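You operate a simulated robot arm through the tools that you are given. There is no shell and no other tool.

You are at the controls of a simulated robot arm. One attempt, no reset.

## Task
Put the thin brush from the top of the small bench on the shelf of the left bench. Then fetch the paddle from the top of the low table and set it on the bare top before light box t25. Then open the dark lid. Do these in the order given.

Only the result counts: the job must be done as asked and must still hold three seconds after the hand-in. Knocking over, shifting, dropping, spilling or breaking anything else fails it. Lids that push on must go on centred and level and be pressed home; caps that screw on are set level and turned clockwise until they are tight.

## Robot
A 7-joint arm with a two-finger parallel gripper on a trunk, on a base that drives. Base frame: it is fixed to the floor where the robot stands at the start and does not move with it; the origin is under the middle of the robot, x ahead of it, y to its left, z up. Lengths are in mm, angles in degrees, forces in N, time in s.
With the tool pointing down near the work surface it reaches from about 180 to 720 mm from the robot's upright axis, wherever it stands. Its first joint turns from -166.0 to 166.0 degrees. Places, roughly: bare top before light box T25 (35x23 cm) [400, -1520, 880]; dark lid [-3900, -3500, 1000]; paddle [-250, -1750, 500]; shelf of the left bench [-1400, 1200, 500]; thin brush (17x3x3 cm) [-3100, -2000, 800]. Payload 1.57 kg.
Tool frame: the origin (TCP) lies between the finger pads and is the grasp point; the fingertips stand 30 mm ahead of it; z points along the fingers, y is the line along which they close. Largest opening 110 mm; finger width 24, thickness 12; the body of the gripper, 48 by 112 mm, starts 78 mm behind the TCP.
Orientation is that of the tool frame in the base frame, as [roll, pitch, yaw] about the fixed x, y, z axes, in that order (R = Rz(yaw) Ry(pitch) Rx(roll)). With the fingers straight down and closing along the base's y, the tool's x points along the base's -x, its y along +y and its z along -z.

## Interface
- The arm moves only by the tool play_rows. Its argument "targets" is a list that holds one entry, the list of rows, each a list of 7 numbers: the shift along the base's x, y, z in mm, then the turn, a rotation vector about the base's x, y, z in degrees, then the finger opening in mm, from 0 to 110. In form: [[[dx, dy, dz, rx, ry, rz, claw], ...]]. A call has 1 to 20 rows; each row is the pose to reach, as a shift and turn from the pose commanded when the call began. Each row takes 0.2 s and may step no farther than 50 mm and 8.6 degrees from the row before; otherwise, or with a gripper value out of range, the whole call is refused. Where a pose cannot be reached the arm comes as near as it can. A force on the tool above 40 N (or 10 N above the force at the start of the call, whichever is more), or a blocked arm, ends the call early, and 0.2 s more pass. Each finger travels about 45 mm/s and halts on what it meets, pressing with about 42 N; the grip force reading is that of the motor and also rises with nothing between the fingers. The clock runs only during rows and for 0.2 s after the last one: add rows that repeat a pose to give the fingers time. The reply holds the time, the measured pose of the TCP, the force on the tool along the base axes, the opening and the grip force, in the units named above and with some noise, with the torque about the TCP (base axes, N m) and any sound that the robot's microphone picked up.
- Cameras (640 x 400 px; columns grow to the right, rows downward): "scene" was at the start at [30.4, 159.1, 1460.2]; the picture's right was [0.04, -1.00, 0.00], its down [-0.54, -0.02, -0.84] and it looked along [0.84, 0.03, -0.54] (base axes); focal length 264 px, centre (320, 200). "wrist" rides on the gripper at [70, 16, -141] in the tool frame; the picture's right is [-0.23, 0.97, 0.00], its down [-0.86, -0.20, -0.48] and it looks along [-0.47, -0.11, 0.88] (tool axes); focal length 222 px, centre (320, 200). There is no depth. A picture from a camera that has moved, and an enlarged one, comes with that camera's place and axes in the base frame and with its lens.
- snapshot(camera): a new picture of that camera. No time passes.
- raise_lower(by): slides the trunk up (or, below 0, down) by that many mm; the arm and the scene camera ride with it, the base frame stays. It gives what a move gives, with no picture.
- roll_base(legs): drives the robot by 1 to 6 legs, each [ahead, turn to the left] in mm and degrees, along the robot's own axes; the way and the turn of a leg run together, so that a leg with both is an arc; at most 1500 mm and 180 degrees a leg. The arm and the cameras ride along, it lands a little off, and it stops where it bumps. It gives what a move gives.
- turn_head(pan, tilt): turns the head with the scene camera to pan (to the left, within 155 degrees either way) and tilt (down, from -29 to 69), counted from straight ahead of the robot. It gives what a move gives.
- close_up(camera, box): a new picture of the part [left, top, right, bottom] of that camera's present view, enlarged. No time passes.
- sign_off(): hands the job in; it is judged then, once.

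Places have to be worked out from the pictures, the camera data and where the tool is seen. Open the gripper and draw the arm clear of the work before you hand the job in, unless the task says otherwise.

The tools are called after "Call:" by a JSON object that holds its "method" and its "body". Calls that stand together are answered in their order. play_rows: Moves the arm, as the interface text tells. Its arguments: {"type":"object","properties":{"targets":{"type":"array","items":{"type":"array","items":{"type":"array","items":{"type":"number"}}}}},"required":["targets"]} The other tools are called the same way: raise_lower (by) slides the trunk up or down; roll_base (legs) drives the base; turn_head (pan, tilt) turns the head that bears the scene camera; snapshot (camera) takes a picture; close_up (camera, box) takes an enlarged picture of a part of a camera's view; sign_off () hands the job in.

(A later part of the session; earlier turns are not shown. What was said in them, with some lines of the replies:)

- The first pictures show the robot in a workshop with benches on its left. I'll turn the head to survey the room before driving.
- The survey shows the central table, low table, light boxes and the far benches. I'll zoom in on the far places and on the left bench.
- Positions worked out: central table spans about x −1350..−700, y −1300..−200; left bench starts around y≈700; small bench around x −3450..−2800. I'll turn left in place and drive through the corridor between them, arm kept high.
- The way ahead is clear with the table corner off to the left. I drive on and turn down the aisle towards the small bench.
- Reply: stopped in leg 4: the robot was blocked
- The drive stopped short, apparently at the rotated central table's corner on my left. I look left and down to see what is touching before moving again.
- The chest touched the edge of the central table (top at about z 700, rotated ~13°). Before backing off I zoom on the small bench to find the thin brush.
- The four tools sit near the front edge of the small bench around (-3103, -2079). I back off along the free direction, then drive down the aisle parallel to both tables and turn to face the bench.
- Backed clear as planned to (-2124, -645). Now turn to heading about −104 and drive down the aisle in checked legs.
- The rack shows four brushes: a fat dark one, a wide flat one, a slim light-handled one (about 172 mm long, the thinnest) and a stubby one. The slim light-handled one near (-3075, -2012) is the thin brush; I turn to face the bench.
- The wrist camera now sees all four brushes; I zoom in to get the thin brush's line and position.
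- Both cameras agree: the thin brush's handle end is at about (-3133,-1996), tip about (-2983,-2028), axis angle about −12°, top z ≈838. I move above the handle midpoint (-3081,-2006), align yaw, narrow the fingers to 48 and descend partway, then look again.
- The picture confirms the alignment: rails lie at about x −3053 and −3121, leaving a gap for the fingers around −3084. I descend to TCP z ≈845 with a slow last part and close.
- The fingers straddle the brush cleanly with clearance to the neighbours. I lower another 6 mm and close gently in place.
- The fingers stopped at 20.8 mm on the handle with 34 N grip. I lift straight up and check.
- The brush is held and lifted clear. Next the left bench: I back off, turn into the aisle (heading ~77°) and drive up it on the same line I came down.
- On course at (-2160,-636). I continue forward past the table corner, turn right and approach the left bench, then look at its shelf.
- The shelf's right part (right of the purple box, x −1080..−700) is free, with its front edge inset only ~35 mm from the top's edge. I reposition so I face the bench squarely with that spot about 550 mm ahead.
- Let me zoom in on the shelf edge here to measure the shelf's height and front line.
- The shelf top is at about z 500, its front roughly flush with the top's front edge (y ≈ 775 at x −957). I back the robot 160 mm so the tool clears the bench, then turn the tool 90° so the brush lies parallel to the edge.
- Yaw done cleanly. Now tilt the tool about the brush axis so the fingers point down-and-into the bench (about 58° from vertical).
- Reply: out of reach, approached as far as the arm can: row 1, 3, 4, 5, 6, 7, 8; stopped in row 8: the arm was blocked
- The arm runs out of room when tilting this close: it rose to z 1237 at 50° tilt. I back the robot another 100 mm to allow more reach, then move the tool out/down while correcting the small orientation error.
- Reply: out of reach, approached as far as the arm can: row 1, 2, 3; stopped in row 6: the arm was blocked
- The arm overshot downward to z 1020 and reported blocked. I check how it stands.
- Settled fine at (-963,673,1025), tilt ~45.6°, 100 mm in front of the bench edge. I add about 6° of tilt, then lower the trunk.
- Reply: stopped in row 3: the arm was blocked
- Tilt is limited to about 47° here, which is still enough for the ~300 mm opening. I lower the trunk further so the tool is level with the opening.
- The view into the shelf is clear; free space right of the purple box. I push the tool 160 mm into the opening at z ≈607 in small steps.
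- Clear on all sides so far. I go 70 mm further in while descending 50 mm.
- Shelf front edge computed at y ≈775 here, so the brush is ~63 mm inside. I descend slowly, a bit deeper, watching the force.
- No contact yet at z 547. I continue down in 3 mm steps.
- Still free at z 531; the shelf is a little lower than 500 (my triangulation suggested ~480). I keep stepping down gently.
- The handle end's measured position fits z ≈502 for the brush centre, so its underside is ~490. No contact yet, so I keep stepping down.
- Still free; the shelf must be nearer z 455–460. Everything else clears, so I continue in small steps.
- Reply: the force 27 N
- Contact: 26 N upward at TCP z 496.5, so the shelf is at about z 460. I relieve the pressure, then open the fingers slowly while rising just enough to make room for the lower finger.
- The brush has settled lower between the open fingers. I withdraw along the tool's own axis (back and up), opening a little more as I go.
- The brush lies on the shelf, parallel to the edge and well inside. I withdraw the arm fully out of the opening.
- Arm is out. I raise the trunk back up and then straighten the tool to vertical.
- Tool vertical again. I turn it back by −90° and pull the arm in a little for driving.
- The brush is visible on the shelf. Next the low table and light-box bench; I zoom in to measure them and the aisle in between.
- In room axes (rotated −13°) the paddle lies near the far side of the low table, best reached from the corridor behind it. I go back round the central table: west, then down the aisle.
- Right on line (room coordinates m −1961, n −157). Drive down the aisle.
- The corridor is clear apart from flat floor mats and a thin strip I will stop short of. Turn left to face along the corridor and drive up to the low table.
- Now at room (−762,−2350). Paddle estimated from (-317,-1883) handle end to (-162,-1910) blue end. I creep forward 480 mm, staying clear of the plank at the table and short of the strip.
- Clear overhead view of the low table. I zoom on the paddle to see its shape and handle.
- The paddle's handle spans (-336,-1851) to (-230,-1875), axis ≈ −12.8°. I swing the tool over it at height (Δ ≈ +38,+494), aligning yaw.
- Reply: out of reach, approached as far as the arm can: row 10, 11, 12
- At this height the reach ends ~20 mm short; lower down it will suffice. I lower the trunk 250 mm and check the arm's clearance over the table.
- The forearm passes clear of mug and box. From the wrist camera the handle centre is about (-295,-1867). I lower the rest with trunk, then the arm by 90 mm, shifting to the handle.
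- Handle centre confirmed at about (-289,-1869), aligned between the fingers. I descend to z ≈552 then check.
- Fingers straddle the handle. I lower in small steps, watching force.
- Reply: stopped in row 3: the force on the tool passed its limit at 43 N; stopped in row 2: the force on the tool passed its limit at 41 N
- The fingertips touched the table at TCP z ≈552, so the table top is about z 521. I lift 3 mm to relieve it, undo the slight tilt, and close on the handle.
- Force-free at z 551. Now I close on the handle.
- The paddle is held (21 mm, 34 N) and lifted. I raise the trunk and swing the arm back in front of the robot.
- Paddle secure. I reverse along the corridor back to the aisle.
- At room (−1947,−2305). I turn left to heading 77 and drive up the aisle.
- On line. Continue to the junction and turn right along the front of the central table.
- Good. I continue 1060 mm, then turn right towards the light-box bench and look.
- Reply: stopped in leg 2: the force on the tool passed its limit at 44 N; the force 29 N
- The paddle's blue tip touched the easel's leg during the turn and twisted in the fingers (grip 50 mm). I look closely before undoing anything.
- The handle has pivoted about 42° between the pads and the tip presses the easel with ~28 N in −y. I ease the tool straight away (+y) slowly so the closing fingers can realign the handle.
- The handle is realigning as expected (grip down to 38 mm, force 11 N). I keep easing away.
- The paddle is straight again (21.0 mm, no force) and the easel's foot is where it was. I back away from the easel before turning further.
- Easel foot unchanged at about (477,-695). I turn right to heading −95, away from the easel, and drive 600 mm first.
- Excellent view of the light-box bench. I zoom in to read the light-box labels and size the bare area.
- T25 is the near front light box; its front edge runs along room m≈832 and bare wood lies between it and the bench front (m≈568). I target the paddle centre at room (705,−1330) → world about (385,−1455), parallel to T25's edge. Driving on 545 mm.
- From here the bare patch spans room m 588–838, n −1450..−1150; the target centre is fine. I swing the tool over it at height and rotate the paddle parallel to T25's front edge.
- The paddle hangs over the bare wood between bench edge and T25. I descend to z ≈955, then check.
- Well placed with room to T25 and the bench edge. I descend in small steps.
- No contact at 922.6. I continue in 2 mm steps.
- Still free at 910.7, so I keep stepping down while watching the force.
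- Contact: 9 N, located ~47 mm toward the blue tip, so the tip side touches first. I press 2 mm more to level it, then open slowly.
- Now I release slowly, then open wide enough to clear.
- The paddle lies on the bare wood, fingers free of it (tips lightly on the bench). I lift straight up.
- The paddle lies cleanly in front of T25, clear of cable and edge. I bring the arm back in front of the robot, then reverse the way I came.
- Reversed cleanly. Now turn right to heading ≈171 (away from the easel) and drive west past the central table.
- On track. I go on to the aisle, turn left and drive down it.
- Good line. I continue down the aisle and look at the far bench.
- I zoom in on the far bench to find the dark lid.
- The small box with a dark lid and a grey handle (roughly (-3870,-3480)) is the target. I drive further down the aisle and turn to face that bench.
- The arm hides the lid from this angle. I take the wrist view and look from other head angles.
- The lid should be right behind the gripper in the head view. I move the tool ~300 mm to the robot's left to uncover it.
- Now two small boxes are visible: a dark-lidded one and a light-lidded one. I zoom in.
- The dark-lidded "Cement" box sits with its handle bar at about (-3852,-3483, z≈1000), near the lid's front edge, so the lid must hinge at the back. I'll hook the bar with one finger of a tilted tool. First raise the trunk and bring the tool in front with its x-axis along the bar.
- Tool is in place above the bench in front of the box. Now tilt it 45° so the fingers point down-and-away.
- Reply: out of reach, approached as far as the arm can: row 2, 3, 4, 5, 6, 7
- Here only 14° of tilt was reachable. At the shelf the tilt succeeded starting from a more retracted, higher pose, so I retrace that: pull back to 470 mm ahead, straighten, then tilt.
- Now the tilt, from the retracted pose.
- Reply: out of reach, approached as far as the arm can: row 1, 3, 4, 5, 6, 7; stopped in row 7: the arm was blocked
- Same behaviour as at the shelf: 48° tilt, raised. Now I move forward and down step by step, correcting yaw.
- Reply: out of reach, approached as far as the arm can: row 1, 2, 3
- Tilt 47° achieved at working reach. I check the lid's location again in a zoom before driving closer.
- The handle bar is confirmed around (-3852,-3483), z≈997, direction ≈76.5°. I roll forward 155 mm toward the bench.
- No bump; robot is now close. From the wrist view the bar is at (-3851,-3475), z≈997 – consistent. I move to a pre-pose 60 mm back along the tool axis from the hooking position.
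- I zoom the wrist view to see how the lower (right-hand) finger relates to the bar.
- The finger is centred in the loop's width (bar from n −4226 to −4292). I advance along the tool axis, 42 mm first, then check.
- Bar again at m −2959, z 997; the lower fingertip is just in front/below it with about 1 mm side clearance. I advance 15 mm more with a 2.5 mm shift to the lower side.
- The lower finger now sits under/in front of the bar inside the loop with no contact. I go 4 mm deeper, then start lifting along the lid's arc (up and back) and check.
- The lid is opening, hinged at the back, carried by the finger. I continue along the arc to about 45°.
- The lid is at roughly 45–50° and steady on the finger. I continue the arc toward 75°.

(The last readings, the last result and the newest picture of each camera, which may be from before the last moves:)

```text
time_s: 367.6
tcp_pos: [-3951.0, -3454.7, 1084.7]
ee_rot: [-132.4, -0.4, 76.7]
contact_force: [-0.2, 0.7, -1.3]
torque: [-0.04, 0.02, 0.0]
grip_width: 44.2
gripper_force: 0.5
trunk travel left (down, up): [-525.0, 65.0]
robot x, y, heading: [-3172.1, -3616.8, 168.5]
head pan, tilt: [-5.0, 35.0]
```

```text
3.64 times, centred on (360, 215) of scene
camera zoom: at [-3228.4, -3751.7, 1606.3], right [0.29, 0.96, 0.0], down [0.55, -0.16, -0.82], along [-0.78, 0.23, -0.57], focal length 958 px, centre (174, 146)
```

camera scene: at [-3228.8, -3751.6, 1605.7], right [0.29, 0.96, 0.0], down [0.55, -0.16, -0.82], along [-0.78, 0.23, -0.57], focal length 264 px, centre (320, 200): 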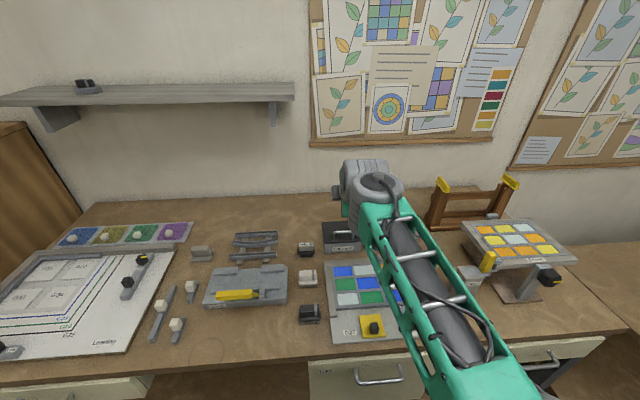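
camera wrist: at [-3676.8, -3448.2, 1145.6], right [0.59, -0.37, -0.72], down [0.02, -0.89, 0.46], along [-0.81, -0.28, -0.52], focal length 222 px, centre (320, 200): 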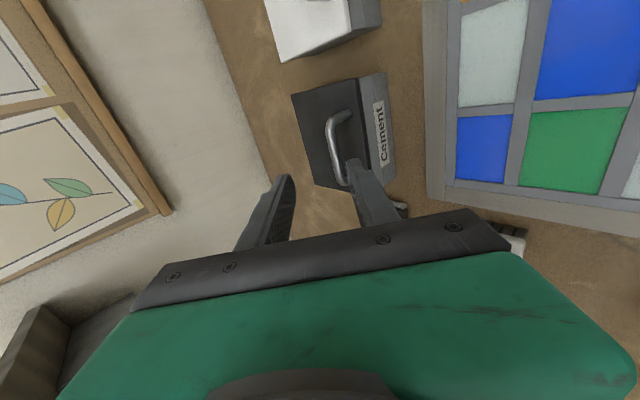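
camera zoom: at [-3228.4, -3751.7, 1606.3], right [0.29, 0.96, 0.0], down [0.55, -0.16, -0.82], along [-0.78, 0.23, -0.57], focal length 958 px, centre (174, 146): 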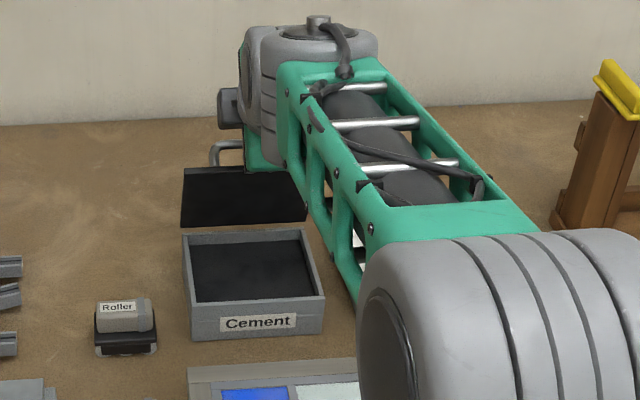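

The lid is at about 75–80° with its underside facing me and free room behind. I carry it on past vertical.

Call:
{"method": "play_rows", "body": {"targets": [[[-6.5, 1.5, -0.5, 0, 0, 0, 44], [-12.9, 3, -1.5, 0, 0, 0, 44], [-19.2, 4.5, -3, 0, 0, 0, 44], [-25.3, 5.9, -5, 0, 0, 0, 44], [-25.3, 5.9, -5, 0, 0, 0, 44]]]}}

Call:
{"method": "close_up", "body": {"camera": "wrist", "box": [240, 70, 480, 240]}}

Call:
{"method": "close_up", "body": {"camera": "scene", "box": [310, 160, 410, 270]}}

```text
time_s: 368.4
tcp_pos: [-3962.6, -3450.7, 1087.7]
ee_rot: [-132.6, -0.5, 76.8]
contact_force: [26.5, -5.1, 15.8]
torque: [-0.16, -4.0, 0.2]
grip_width: 50.4
gripper_force: 3.7
trunk travel left (down, up): [-525.0, 65.0]
robot x, y, heading: [-3172.8, -3619.0, 168.4]
head pan, tilt: [-5.0, 35.0]
stopped in row 3: the force on the tool passed its limit at 44 N (the readings are from after the stop); the commanded pose is now the measured one
```

```text
2.35 times, centred on (360, 155) of wrist
camera zoom: at [-3835.4, -3410.0, 1169.4], right [0.59, -0.37, -0.72], down [0.01, -0.89, 0.46], along [-0.81, -0.28, -0.52], focal length 523 px, centre (226, 306)
```

zoom: 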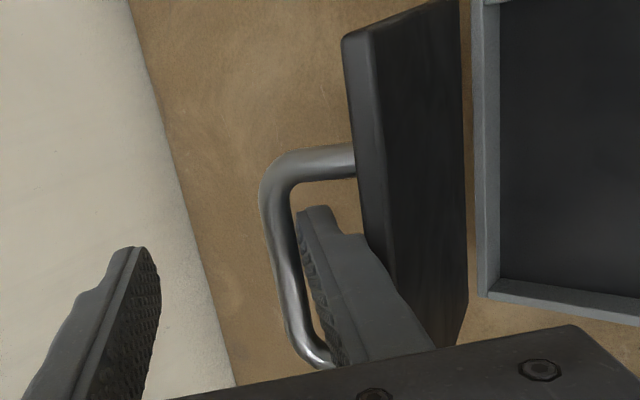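

```text
3.64 times, centred on (360, 215) of scene
camera zoom: at [-3221.7, -3753.2, 1606.6], right [0.29, 0.96, 0.0], down [0.55, -0.16, -0.82], along [-0.79, 0.24, -0.57], focal length 958 px, centre (174, 146)
```

zoom: 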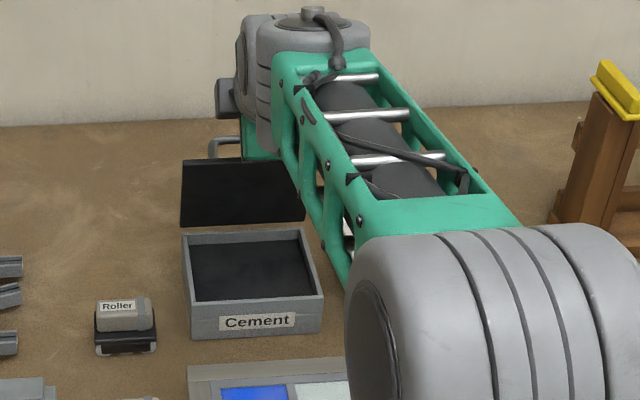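

I met the lid's stop (force limit; box not shifted). I ease off gently and see whether the lid stays.

Call:
{"method": "play_rows", "body": {"targets": [[[3, -0.7, 0, 0, 0, 0, 44], [6, -1.4, 0, 0, 0, 0, 44], [8, -1.9, 0.5, 0, 0, 0, 44]]]}}

Call:
{"method": "close_up", "body": {"camera": "wrist", "box": [240, 70, 480, 240]}}

Call:
{"method": "close_up", "body": {"camera": "scene", "box": [310, 160, 410, 270]}}

```text
time_s: 369.2
tcp_pos: [-3959.9, -3451.9, 1084.3]
ee_rot: [-132.5, -0.5, 76.7]
contact_force: [8.9, -0.6, 6.9]
torque: [-0.19, -1.3, 0.17]
grip_width: 45.0
gripper_force: 0.7
trunk travel left (down, up): [-525.0, 65.0]
robot x, y, heading: [-3173.5, -3615.3, 168.4]
head pan, tilt: [-5.0, 35.0]
```

```text
2.35 times, centred on (360, 155) of wrist
camera zoom: at [-3831.0, -3411.0, 1166.9], right [0.59, -0.37, -0.72], down [0.01, -0.89, 0.46], along [-0.81, -0.28, -0.52], focal length 523 px, centre (226, 306)
```

zoom: 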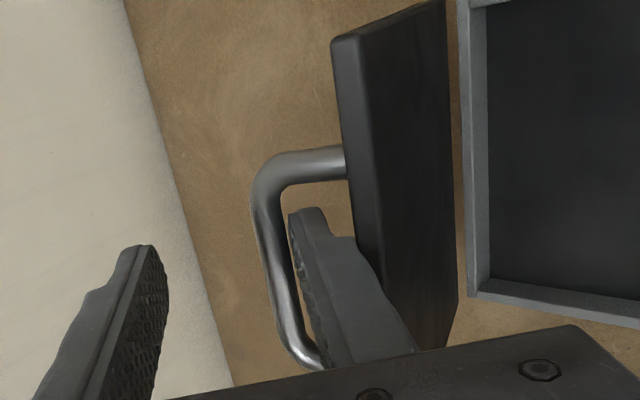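

```text
3.64 times, centred on (360, 215) of scene
camera zoom: at [-3225.9, -3752.0, 1606.3], right [0.29, 0.96, 0.0], down [0.55, -0.16, -0.82], along [-0.79, 0.24, -0.57], focal length 958 px, centre (174, 146)
```

zoom: 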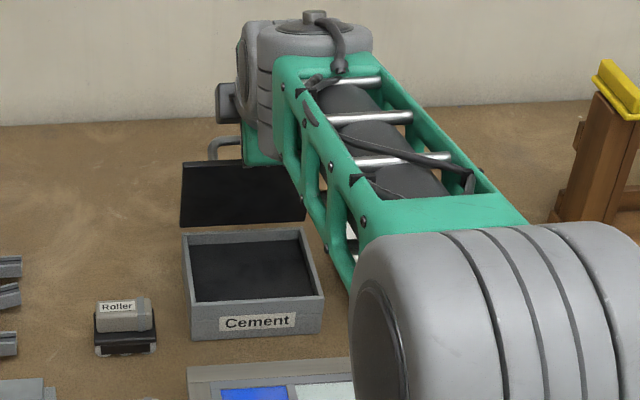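

Still lightly loaded (9 N), lid at ~80°. I ease back a few more millimetres to test whether the lid holds by itself or follows the finger.

Call:
{"method": "play_rows", "body": {"targets": [[[2.5, -0.6, 0, 0, 0, 0, 44], [5, -1.2, 0, 0, 0, 0, 44], [8, -1.9, 0, 0, 0, 0, 44], [8, -1.9, 0, 0, 0, 0, 44]]]}}

Call:
{"method": "close_up", "body": {"camera": "wrist", "box": [240, 70, 480, 240]}}

Call:
{"method": "close_up", "body": {"camera": "scene", "box": [310, 160, 410, 270]}}

```text
time_s: 370.2
tcp_pos: [-3952.1, -3453.6, 1082.5]
ee_rot: [-132.6, -0.4, 76.8]
contact_force: [0.8, 0.1, 0.5]
torque: [0.0, 0.0, 0.02]
grip_width: 44.2
gripper_force: 0.0
trunk travel left (down, up): [-525.0, 65.0]
robot x, y, heading: [-3169.8, -3612.6, 168.4]
head pan, tilt: [-5.0, 35.0]
```

```text
2.35 times, centred on (360, 155) of wrist
camera zoom: at [-3824.7, -3413.0, 1166.0], right [0.59, -0.37, -0.72], down [0.01, -0.89, 0.46], along [-0.81, -0.28, -0.52], focal length 523 px, centre (226, 306)
```

zoom: 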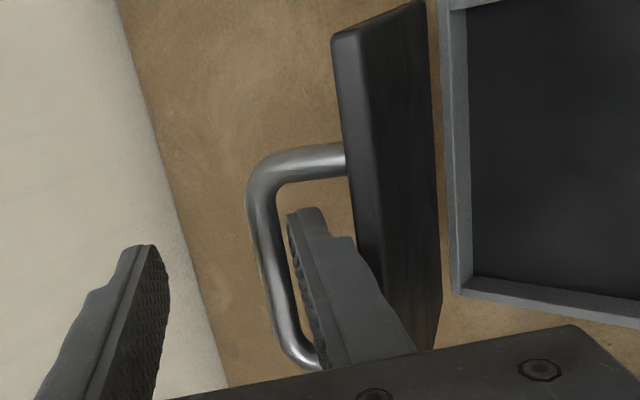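

```text
3.64 times, centred on (360, 215) of scene
camera zoom: at [-3227.8, -3751.8, 1606.3], right [0.29, 0.96, 0.0], down [0.55, -0.16, -0.82], along [-0.78, 0.23, -0.57], focal length 958 px, centre (174, 146)
```

zoom: 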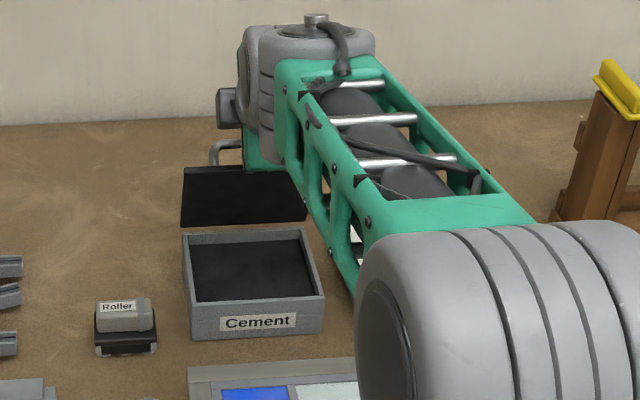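

The gap between finger and bar seems to have grown slightly with no force. I ease back another 5 mm to confirm the lid holds on its own.

Call:
{"method": "play_rows", "body": {"targets": [[[2.5, -0.6, 0, 0, 0, 0, 44], [5, -1.2, 0, 0, 0, 0, 44], [5, -1.2, 0, 0, 0, 0, 44], [5, -1.2, 0, 0, 0, 0, 44]]]}}

Call:
{"method": "close_up", "body": {"camera": "wrist", "box": [240, 70, 480, 240]}}

Call:
{"method": "close_up", "body": {"camera": "scene", "box": [310, 160, 410, 270]}}

```text
time_s: 371.2
tcp_pos: [-3947.5, -3456.4, 1082.5]
ee_rot: [-132.6, -0.5, 76.7]
contact_force: [-0.4, -1.0, 0.6]
torque: [-0.02, -0.01, 0.04]
grip_width: 43.8
gripper_force: 0.1
trunk travel left (down, up): [-525.0, 65.0]
robot x, y, heading: [-3173.0, -3612.9, 168.6]
head pan, tilt: [-5.0, 35.0]
```

```text
2.35 times, centred on (360, 155) of wrist
camera zoom: at [-3819.0, -3414.3, 1165.9], right [0.59, -0.37, -0.72], down [0.01, -0.89, 0.46], along [-0.81, -0.28, -0.52], focal length 523 px, centre (226, 306)
```

zoom: 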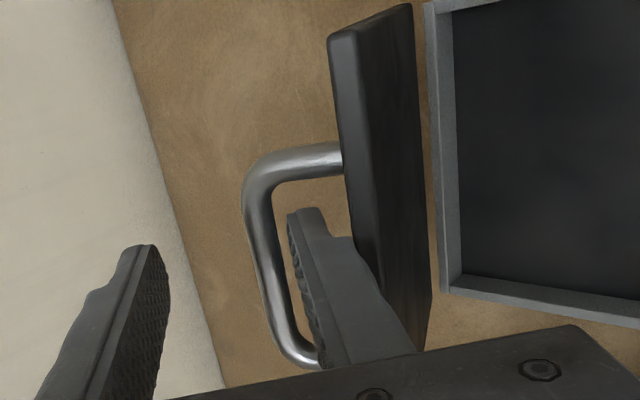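

```text
3.64 times, centred on (360, 215) of scene
camera zoom: at [-3227.7, -3751.8, 1606.3], right [0.29, 0.96, 0.0], down [0.55, -0.16, -0.82], along [-0.78, 0.23, -0.57], focal length 958 px, centre (174, 146)
```

zoom: 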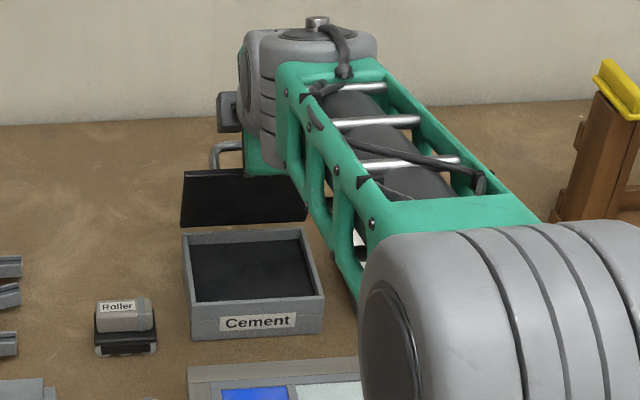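

There is now a clear gap between the bar and the finger's inner face while force is zero, so the lid seems to hold by hinge friction. I wait a couple of seconds without moving to make sure.

Call:
{"method": "play_rows", "body": {"targets": [[[0, 0, 0, 0, 0, 0, 44], [0, 0, 0, 0, 0, 0, 44], [0, 0, 0, 0, 0, 0, 44], [0, 0, 0, 0, 0, 0, 44], [0, 0, 0, 0, 0, 0, 44], [0, 0, 0, 0, 0, 0, 44], [0, 0, 0, 0, 0, 0, 44], [0, 0, 0, 0, 0, 0, 44], [0, 0, 0, 0, 0, 0, 44], [0, 0, 0, 0, 0, 0, 44]]]}}

Call:
{"method": "close_up", "body": {"camera": "wrist", "box": [240, 70, 480, 240]}}

```text
time_s: 373.4
tcp_pos: [-3946.3, -3457.4, 1083.1]
ee_rot: [-132.6, -0.5, 76.7]
contact_force: [-0.1, 0.1, -1.0]
torque: [0.0, 0.04, 0.01]
grip_width: 44.1
gripper_force: 0.0
trunk travel left (down, up): [-525.0, 65.0]
robot x, y, heading: [-3173.1, -3617.3, 168.3]
head pan, tilt: [-5.0, 35.0]
```

```text
2.35 times, centred on (360, 155) of wrist
camera zoom: at [-3819.0, -3414.3, 1165.9], right [0.59, -0.37, -0.72], down [0.01, -0.89, 0.46], along [-0.81, -0.28, -0.52], focal length 523 px, centre (226, 306)
```

zoom: 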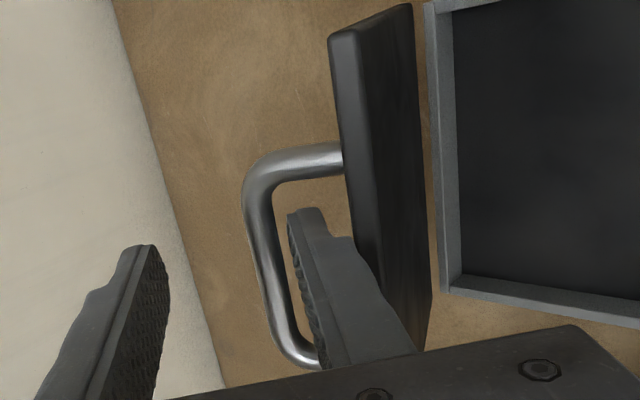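

The lid holds by itself. I centre the finger in the gap (3 mm) and withdraw along the tool axis.

Call:
{"method": "play_rows", "body": {"targets": [[[-2, 0.5, 2, 0, 0, 0, 44], [5.2, -1.2, 8.8, 0, 0, 0, 44], [12.4, -2.9, 15.5, 0, 0, 0, 44], [19.6, -4.6, 22.3, 0, 0, 0, 44], [30, -7, 32, 0, 0, 0, 44], [41, -9.6, 42.6, 0, 0, 0, 44]]]}}

Call:
{"method": "snapshot", "body": {"camera": "wrist"}}

Call:
{"method": "close_up", "body": {"camera": "scene", "box": [310, 160, 410, 270]}}

```text
time_s: 374.8
tcp_pos: [-3907.2, -3465.3, 1125.9]
ee_rot: [-132.7, -0.5, 76.7]
contact_force: [-0.2, 0.9, -0.3]
torque: [-0.02, 0.03, -0.03]
grip_width: 44.3
gripper_force: 0.0
trunk travel left (down, up): [-525.0, 65.0]
robot x, y, heading: [-3171.3, -3610.5, 168.3]
head pan, tilt: [-5.0, 35.0]
```

```text
taken
camera wrist: at [-3778.8, -3424.2, 1208.9], right [0.59, -0.37, -0.72], down [0.01, -0.89, 0.46], along [-0.81, -0.28, -0.52], focal length 222 px, centre (320, 200)
```

wrist: 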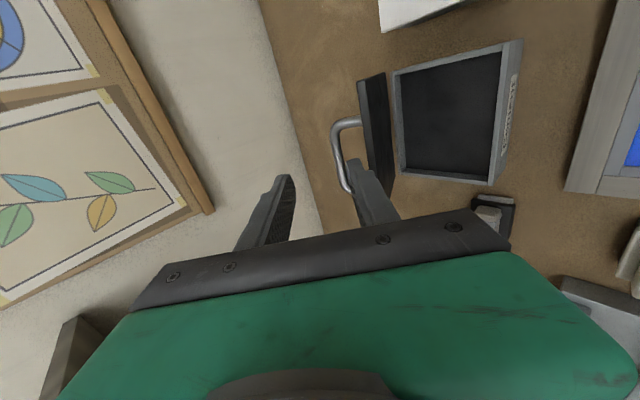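

```text
3.64 times, centred on (360, 215) of scene
camera zoom: at [-3227.5, -3751.9, 1606.3], right [0.29, 0.96, 0.0], down [0.55, -0.16, -0.82], along [-0.78, 0.23, -0.57], focal length 958 px, centre (174, 146)
```

zoom: 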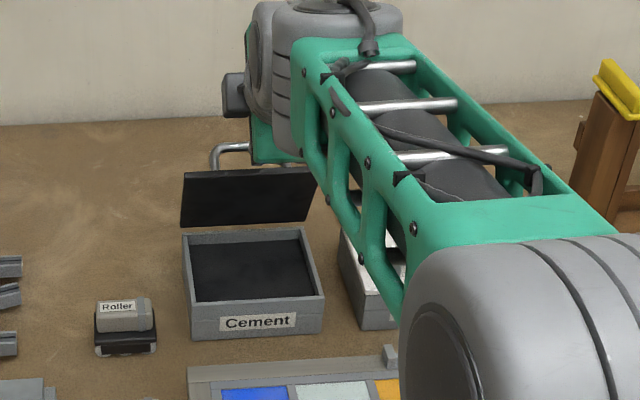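

The lid stays open (~77°) with the finger fully out. To open it right to its stop, I back off toward the robot, close the fingers and will push the lid's underside near its top edge.

Call:
{"method": "play_rows", "body": {"targets": [[[20, -5, 15, 0, 0, 0, 44], [45, -10.5, 15, 0, 0, 0, 30], [70, -16, 15, 0, 0, 0, 15], [95, -22, 15, 0, 0, 0, 0], [95, -22, -15, 0, 0, 0, 0], [95, -22, -40, 0, 0, 0, 0], [95, -22, -52, 0, 0, 0, 0]]]}}

Call:
{"method": "snapshot", "body": {"camera": "wrist"}}

Call:
{"method": "close_up", "body": {"camera": "scene", "box": [300, 150, 440, 270]}}

```text
time_s: 376.4
tcp_pos: [-3810.9, -3485.8, 1073.5]
ee_rot: [-132.7, -0.4, 76.6]
contact_force: [0.9, -0.4, 0.1]
torque: [0.0, -0.01, 0.01]
grip_width: 0.1
gripper_force: 21.8
trunk travel left (down, up): [-525.0, 65.0]
robot x, y, heading: [-3174.6, -3612.8, 168.1]
head pan, tilt: [-5.0, 35.0]
```

```text
taken
camera wrist: at [-3682.7, -3444.7, 1157.0], right [0.59, -0.37, -0.72], down [0.01, -0.89, 0.46], along [-0.81, -0.28, -0.52], focal length 222 px, centre (320, 200)
```

wrist: 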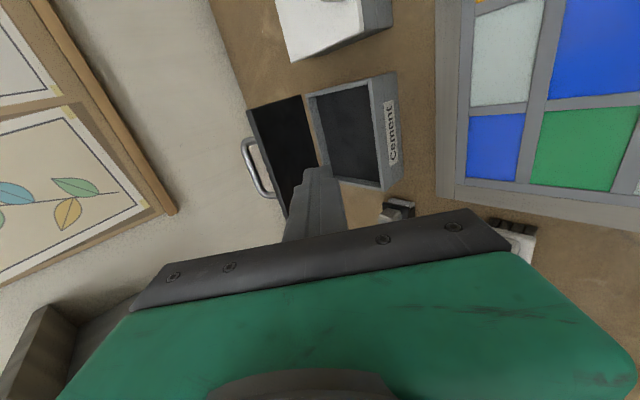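

```text
3.33 times, centred on (370, 210) of scene
camera zoom: at [-3227.7, -3751.8, 1606.3], right [0.29, 0.96, 0.0], down [0.55, -0.16, -0.82], along [-0.78, 0.23, -0.57], focal length 878 px, centre (153, 167)
```

zoom: 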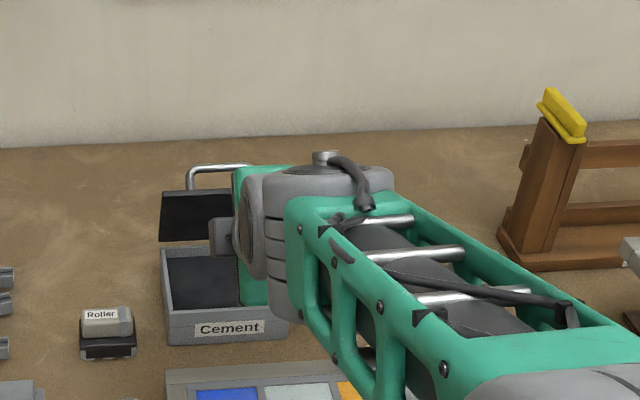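

The closed fingers are in front of the open lid. I advance to near-contact, then push gently while watching the force.

Call:
{"method": "play_rows", "body": {"targets": [[[-20, 4.6, 0, 0, 0, 0, 0], [-40, 9.3, 0, 0, 0, 0, 0], [-58, 13.5, 0, 0, 0, 0, 0], [-68, 15.8, 0, 0, 0, 0, 0]]]}}

Call:
{"method": "play_rows", "body": {"targets": [[[-4, 0.9, 0, 0, 0, 0, 0], [-8, 1.9, 0, 0, 0, 0, 0], [-12, 2.8, 0, 0, 0, 0, 0]]]}}

Call:
{"method": "snapshot", "body": {"camera": "wrist"}}

Call:
{"method": "close_up", "body": {"camera": "scene", "box": [300, 150, 440, 270]}}

```text
time_s: 377.4
tcp_pos: [-3879.6, -3472.2, 1072.1]
ee_rot: [-132.6, -0.5, 76.7]
contact_force: [-1.0, -1.0, 0.4]
torque: [0.01, -0.02, 0.02]
grip_width: 0.0
gripper_force: 21.3
trunk travel left (down, up): [-525.0, 65.0]
robot x, y, heading: [-3169.2, -3612.1, 168.1]
head pan, tilt: [-5.0, 35.0]
```

```text
time_s: 378.2
tcp_pos: [-3891.7, -3468.7, 1076.6]
ee_rot: [-132.4, -0.5, 76.7]
contact_force: [2.5, -0.2, 6.0]
torque: [-0.03, 0.12, 0.03]
grip_width: 0.0
gripper_force: 21.5
trunk travel left (down, up): [-525.0, 65.0]
robot x, y, heading: [-3177.3, -3611.8, 168.1]
head pan, tilt: [-5.0, 35.0]
```

```text
taken
camera wrist: at [-3763.4, -3427.0, 1158.6], right [0.59, -0.37, -0.72], down [0.02, -0.89, 0.46], along [-0.81, -0.28, -0.52], focal length 222 px, centre (320, 200)
```

wrist: 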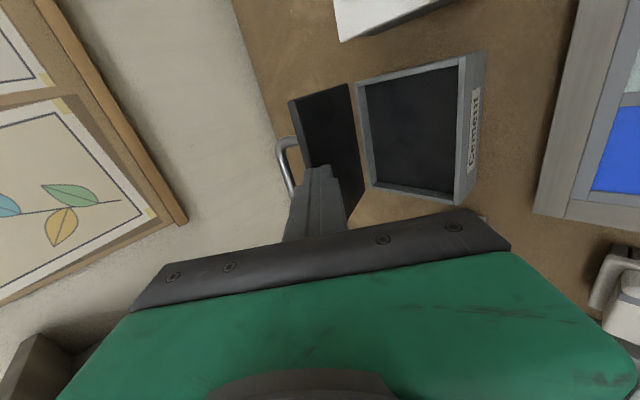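

```text
3.33 times, centred on (370, 210) of scene
camera zoom: at [-3226.8, -3752.1, 1606.4], right [0.29, 0.96, 0.0], down [0.55, -0.16, -0.82], along [-0.79, 0.23, -0.57], focal length 878 px, centre (153, 167)
```

zoom: 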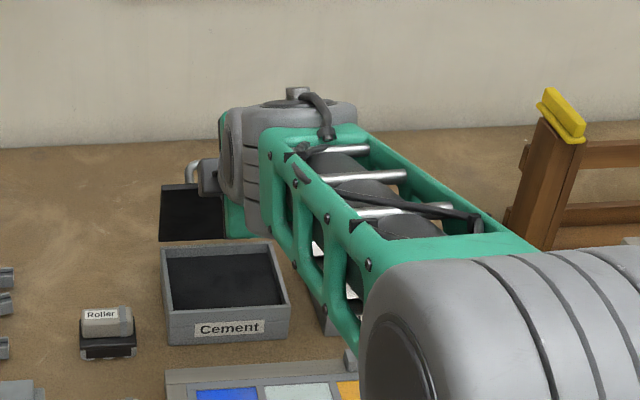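

There's a small upward force (6 N), suggesting the fingertip is riding on the lid's edge rather than its underside. I zoom before pushing further.

Call:
{"method": "close_up", "body": {"camera": "wrist", "box": [240, 70, 400, 240]}}

```text
2.35 times, centred on (320, 155) of wrist
camera zoom: at [-3763.4, -3427.0, 1158.6], right [0.59, -0.37, -0.72], down [0.02, -0.89, 0.46], along [-0.81, -0.28, -0.52], focal length 523 px, centre (320, 306)
```

zoom: 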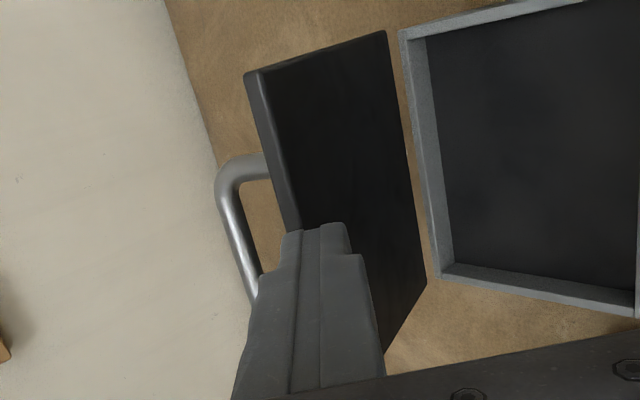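

The tip meets the lid right at its rounded top edge. I back off 12 mm, go 22 mm lower, and push again lower on the underside.

Call:
{"method": "play_rows", "body": {"targets": [[[6, -1.4, 0, 0, 0, 0, 0], [14, -3.3, 0, 0, 0, 0, 0], [14, -3.3, -14, 0, 0, 0, 0], [14, -3.3, -26, 0, 0, 0, 0], [8, -1.9, -26, 0, 0, 0, 0], [2, -0.5, -26, 0, 0, 0, 0]]]}}

Call:
{"method": "play_rows", "body": {"targets": [[[-4, 0.9, 0, 0, 0, 0, 0], [-8, 1.9, 0, 0, 0, 0, 0]]]}}

Call:
{"method": "close_up", "body": {"camera": "wrist", "box": [240, 70, 400, 240]}}

```text
time_s: 379.6
tcp_pos: [-3889.4, -3468.4, 1047.5]
ee_rot: [-132.6, -0.5, 76.7]
contact_force: [1.0, -0.7, -0.8]
torque: [0.03, -0.04, 0.02]
grip_width: 0.2
gripper_force: 21.7
trunk travel left (down, up): [-525.0, 65.0]
robot x, y, heading: [-3171.1, -3614.9, 168.1]
head pan, tilt: [-5.0, 35.0]
```

```text
time_s: 380.2
tcp_pos: [-3895.7, -3466.1, 1047.3]
ee_rot: [-132.7, -0.5, 76.7]
contact_force: [1.0, -1.0, -0.6]
torque: [0.0, 0.0, 0.02]
grip_width: 0.0
gripper_force: 21.4
trunk travel left (down, up): [-525.0, 65.0]
robot x, y, heading: [-3175.7, -3614.1, 168.3]
head pan, tilt: [-5.0, 35.0]
```

```text
2.35 times, centred on (320, 155) of wrist
camera zoom: at [-3768.8, -3425.1, 1130.6], right [0.59, -0.37, -0.72], down [0.01, -0.89, 0.46], along [-0.81, -0.28, -0.52], focal length 523 px, centre (320, 306)
```

zoom: 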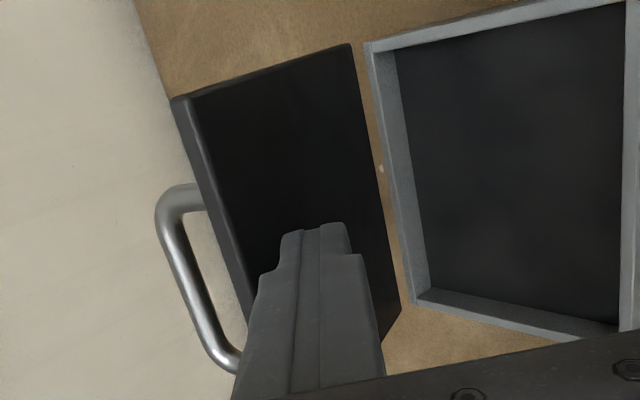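

Now the fingertips are against the middle of the lid's underside, no force yet. I push on in small steps.

Call:
{"method": "play_rows", "body": {"targets": [[[-5, 1.2, 0, 0, 0, 0, 0], [-10, 2.3, 0, 0, 0, 0, 0], [-15, 3.5, 0, 0, 0, 0, 0]]]}}

Call:
{"method": "close_up", "body": {"camera": "wrist", "box": [240, 70, 400, 240]}}

Call:
{"method": "close_up", "body": {"camera": "scene", "box": [300, 150, 440, 270]}}

```text
time_s: 381.0
tcp_pos: [-3912.6, -3462.8, 1047.2]
ee_rot: [-132.6, -0.5, 76.6]
contact_force: [-0.1, -1.0, -0.4]
torque: [0.03, 0.02, -0.03]
grip_width: 0.0
gripper_force: 21.2
trunk travel left (down, up): [-525.0, 65.0]
robot x, y, heading: [-3170.1, -3612.1, 168.5]
head pan, tilt: [-5.0, 35.0]
```

```text
2.35 times, centred on (320, 155) of wrist
camera zoom: at [-3784.0, -3421.4, 1130.5], right [0.59, -0.37, -0.72], down [0.01, -0.89, 0.46], along [-0.81, -0.28, -0.52], focal length 523 px, centre (320, 306)
```

zoom: 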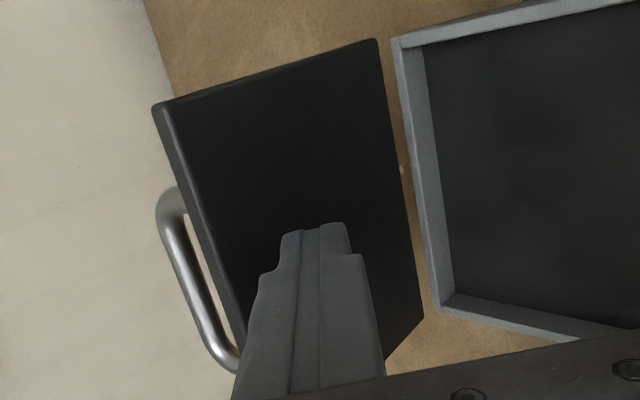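

```text
3.33 times, centred on (370, 210) of scene
camera zoom: at [-3227.8, -3751.8, 1606.3], right [0.29, 0.96, 0.0], down [0.55, -0.16, -0.82], along [-0.78, 0.23, -0.57], focal length 878 px, centre (153, 167)
```

zoom: 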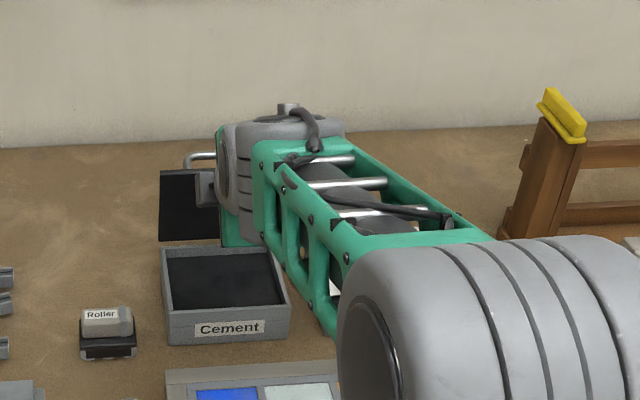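

The lid is opening further with hardly any force. I continue.

Call:
{"method": "play_rows", "body": {"targets": [[[-5, 1.2, 0, 0, 0, 0, 0], [-10, 2.3, 0, 0, 0, 0, 0], [-14, 3.3, 0, 0, 0, 0, 0]]]}}

Call:
{"method": "close_up", "body": {"camera": "scene", "box": [300, 150, 440, 270]}}

Call:
{"method": "close_up", "body": {"camera": "wrist", "box": [240, 70, 400, 240]}}

```text
time_s: 381.8
tcp_pos: [-3926.7, -3460.4, 1048.1]
ee_rot: [-132.6, -0.5, 76.8]
contact_force: [0.3, -0.9, -0.2]
torque: [-0.01, 0.01, -0.02]
grip_width: 0.0
gripper_force: 21.4
trunk travel left (down, up): [-525.0, 65.0]
robot x, y, heading: [-3166.2, -3617.6, 168.3]
head pan, tilt: [-5.0, 35.0]
```

```text
3.33 times, centred on (370, 210) of scene
camera zoom: at [-3227.8, -3751.8, 1606.3], right [0.29, 0.96, 0.0], down [0.55, -0.16, -0.82], along [-0.78, 0.23, -0.57], focal length 878 px, centre (153, 167)
```

zoom: 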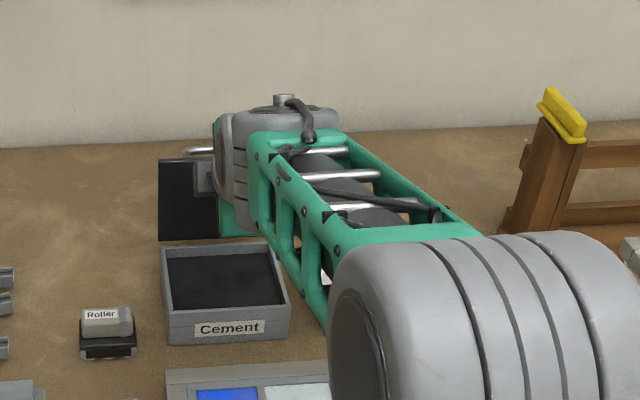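

```text
2.35 times, centred on (320, 155) of wrist
camera zoom: at [-3798.9, -3418.6, 1130.9], right [0.59, -0.37, -0.72], down [0.01, -0.89, 0.46], along [-0.81, -0.28, -0.52], focal length 523 px, centre (320, 306)
```

zoom: 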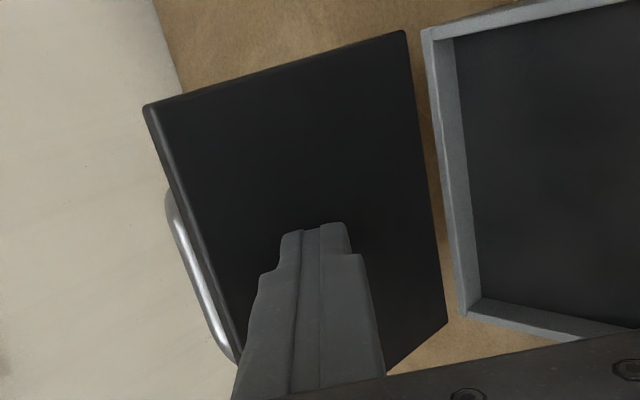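

The lid is now at about 90°. I push a little further to find its stop.

Call:
{"method": "play_rows", "body": {"targets": [[[-4, 0.9, 0, 0, 0, 0, 0], [-8, 1.9, 0, 0, 0, 0, 0], [-12, 2.8, 0, 0, 0, 0, 0]]]}}

Call:
{"method": "close_up", "body": {"camera": "scene", "box": [300, 150, 440, 270]}}

```text
time_s: 382.6
tcp_pos: [-3938.3, -3457.8, 1047.1]
ee_rot: [-132.6, -0.5, 76.7]
contact_force: [0.3, -1.0, 0.3]
torque: [0.02, -0.03, -0.03]
grip_width: 0.0
gripper_force: 21.9
trunk travel left (down, up): [-525.0, 65.0]
robot x, y, heading: [-3171.1, -3613.9, 168.5]
head pan, tilt: [-5.0, 35.0]
```

```text
3.33 times, centred on (370, 210) of scene
camera zoom: at [-3227.8, -3751.8, 1606.3], right [0.29, 0.96, 0.0], down [0.55, -0.16, -0.82], along [-0.78, 0.23, -0.57], focal length 878 px, centre (153, 167)
```

zoom: 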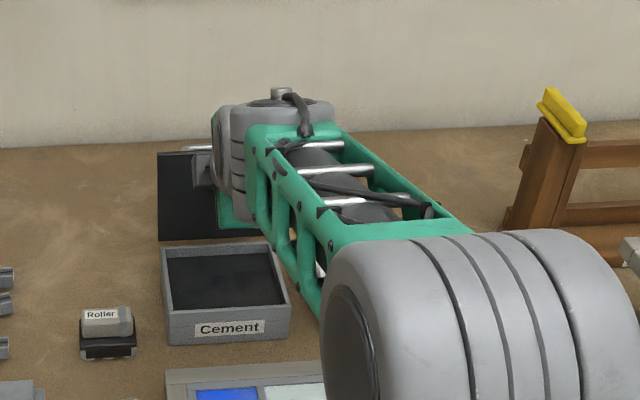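

No resistance yet, now past vertical. One more short push.

Call:
{"method": "play_rows", "body": {"targets": [[[-4, 0.9, 0, 0, 0, 0, 0], [-8, 1.9, 0, 0, 0, 0, 0], [-10, 2.3, 0, 0, 0, 0, 0]]]}}

Call:
{"method": "close_up", "body": {"camera": "scene", "box": [300, 150, 440, 270]}}

Call:
{"method": "snapshot", "body": {"camera": "wrist"}}

```text
time_s: 383.4
tcp_pos: [-3948.2, -3454.2, 1046.9]
ee_rot: [-132.6, -0.6, 76.7]
contact_force: [-0.2, -0.2, 0.2]
torque: [-0.02, 0.01, 0.05]
grip_width: 0.0
gripper_force: 20.8
trunk travel left (down, up): [-525.0, 65.0]
robot x, y, heading: [-3172.5, -3615.6, 168.4]
head pan, tilt: [-5.0, 35.0]
```

```text
3.33 times, centred on (370, 210) of scene
camera zoom: at [-3227.8, -3751.8, 1606.3], right [0.29, 0.96, 0.0], down [0.55, -0.16, -0.82], along [-0.78, 0.23, -0.57], focal length 878 px, centre (153, 167)
```

zoom: 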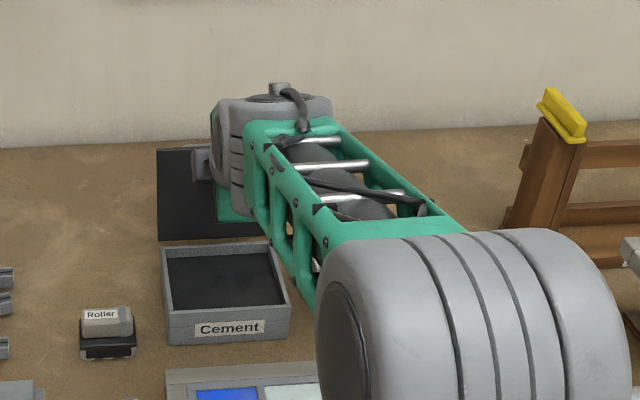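

```text
taken
camera wrist: at [-3820.2, -3413.2, 1130.4], right [0.59, -0.37, -0.72], down [0.01, -0.89, 0.46], along [-0.81, -0.28, -0.52], focal length 222 px, centre (320, 200)
```

wrist: 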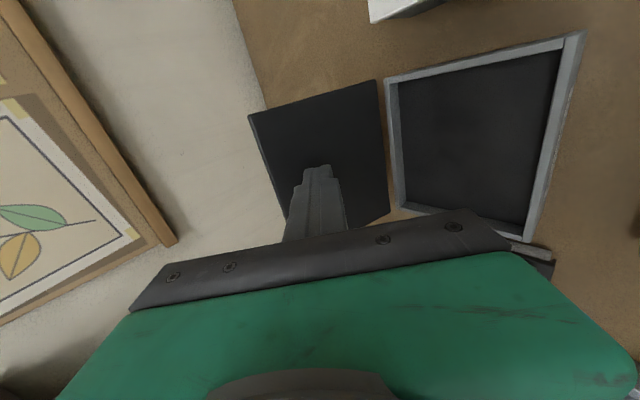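

The lid is past vertical (~100°). I now withdraw the arm toward the robot and up, then check that the lid stays.

Call:
{"method": "play_rows", "body": {"targets": [[[20, -4.6, 5, 0, 0, 0, 0], [50, -11.5, 20, 0, 0, 0, 0], [85, -19.8, 45, 0, 0, 0, 0], [125, -29, 70, 0, 0, 0, 10], [165, -38, 95, 0, 0, 0, 30], [200, -46.6, 120, 0, 0, 0, 40]]]}}

Call:
{"method": "close_up", "body": {"camera": "scene", "box": [280, 150, 440, 270]}}

Call:
{"method": "snapshot", "body": {"camera": "wrist"}}

```text
time_s: 384.8
tcp_pos: [-3749.2, -3500.4, 1167.8]
ee_rot: [-132.6, -0.6, 76.6]
contact_force: [-0.2, -0.3, -0.2]
torque: [0.01, 0.02, -0.02]
grip_width: 39.7
gripper_force: 0.0
trunk travel left (down, up): [-525.0, 65.0]
robot x, y, heading: [-3170.2, -3609.9, 168.5]
head pan, tilt: [-5.0, 35.0]
```

```text
3.33 times, centred on (360, 210) of scene
camera zoom: at [-3227.1, -3751.9, 1606.3], right [0.29, 0.96, 0.0], down [0.55, -0.16, -0.82], along [-0.79, 0.23, -0.57], focal length 878 px, centre (187, 167)
```

zoom: 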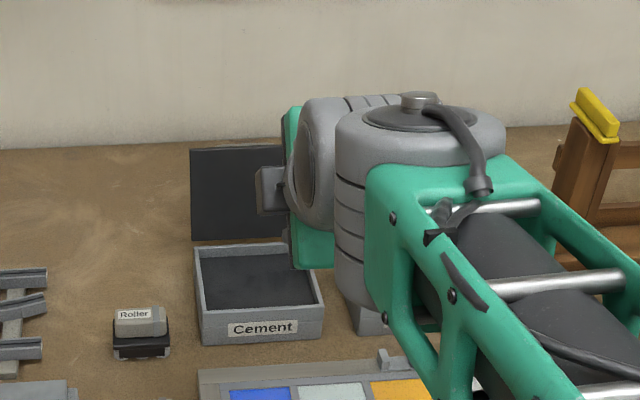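

```text
taken
camera wrist: at [-3621.9, -3459.7, 1251.3], right [0.59, -0.37, -0.72], down [0.01, -0.89, 0.46], along [-0.81, -0.28, -0.52], focal length 222 px, centre (320, 200)
```

wrist: 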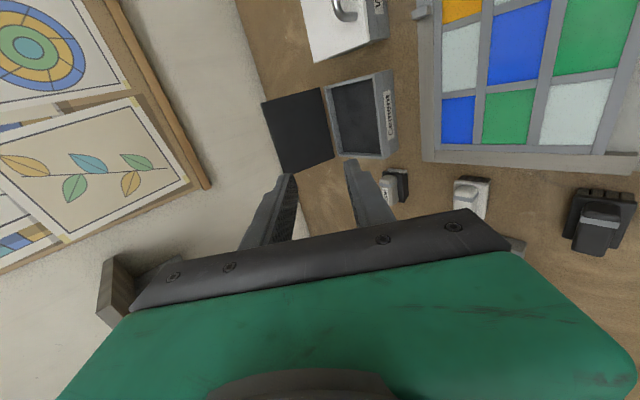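

The lid stays open on its own. I back the robot away from the bench so the arm is clear and take a last look.

Call:
{"method": "roll_base", "body": {"legs": [[-350, 0]]}}

Call:
{"method": "snapshot", "body": {"camera": "scene"}}

Call:
{"method": "close_up", "body": {"camera": "scene", "box": [260, 140, 420, 260]}}

```text
time_s: 387.1
tcp_pos: [-3410.3, -3569.2, 1168.3]
ee_rot: [-132.6, -0.4, 76.6]
contact_force: [0.0, 0.4, 0.3]
torque: [0.04, 0.0, 0.0]
grip_width: 40.2
gripper_force: 0.0
trunk travel left (down, up): [-525.0, 65.0]
robot x, y, heading: [-2831.5, -3686.5, 168.2]
head pan, tilt: [-5.0, 35.0]
```

```text
taken
camera scene: at [-2887.8, -3822.2, 1606.3], right [0.29, 0.96, 0.0], down [0.55, -0.17, -0.82], along [-0.78, 0.24, -0.57], focal length 264 px, centre (320, 200)
```

scene: 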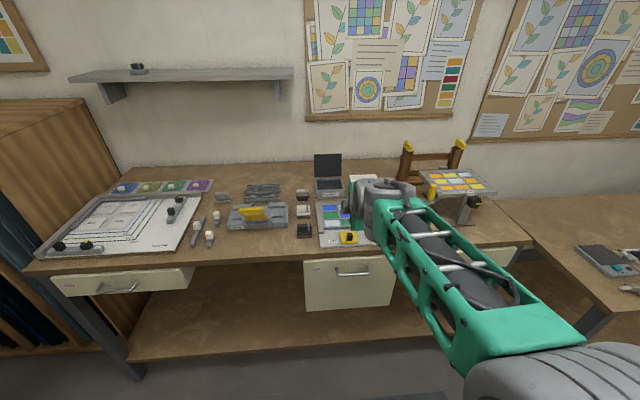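

```text
3.33 times, centred on (340, 200) of scene
camera zoom: at [-2887.8, -3822.2, 1606.3], right [0.29, 0.96, 0.0], down [0.55, -0.17, -0.82], along [-0.78, 0.24, -0.57], focal length 878 px, centre (253, 200)
```

zoom: 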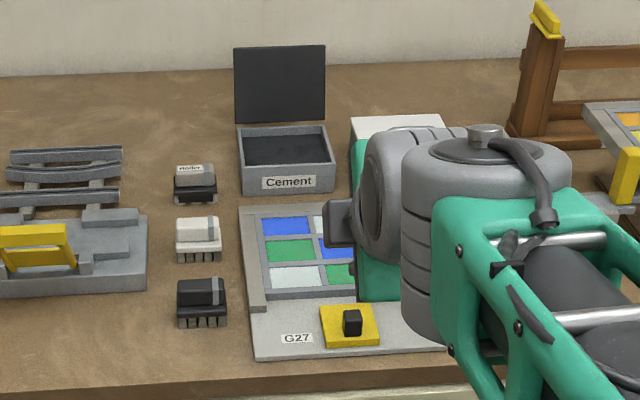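

The brush is on the left bench's shelf and the paddle lies on the bare top before T25. The dark lid stands open on its own, and the gripper is open with the arm clear. I hand in the job.

Call:
{"method": "sign_off", "body": {}}

```text
The job is handed in.
```

All three jobs are done, in the order you gave, and I have handed in the job. The result has not come back yet, and two accidental contacts on the way could count against it.

- **Thin brush:** it lies on the shelf of the left bench, parallel to the front edge and to the right of the purple box. I took the slim, light-handled brush to be the thin one.
- **Paddle:** it lies on the bare wood directly in front of light box T25, clear of the cable and the bench edge.
- **Dark lid:** the lid of the "Cement" box is open a little past vertical. It stayed open on its own after I let go.

The gripper is open and the arm is clear of the bench.

The two contacts were:
- **Central table:** early on the robot's body bumped its edge and stopped. My position estimates from before and after were too rough to rule out a small shift. Nothing on the table looked disturbed.
- **Easel near the light boxes:** the paddle's tip pressed on its leg with about 44 N during a turn and twisted in the fingers. It straightened again once I eased away, and the easel's foot measured in the same place within about 30 mm.
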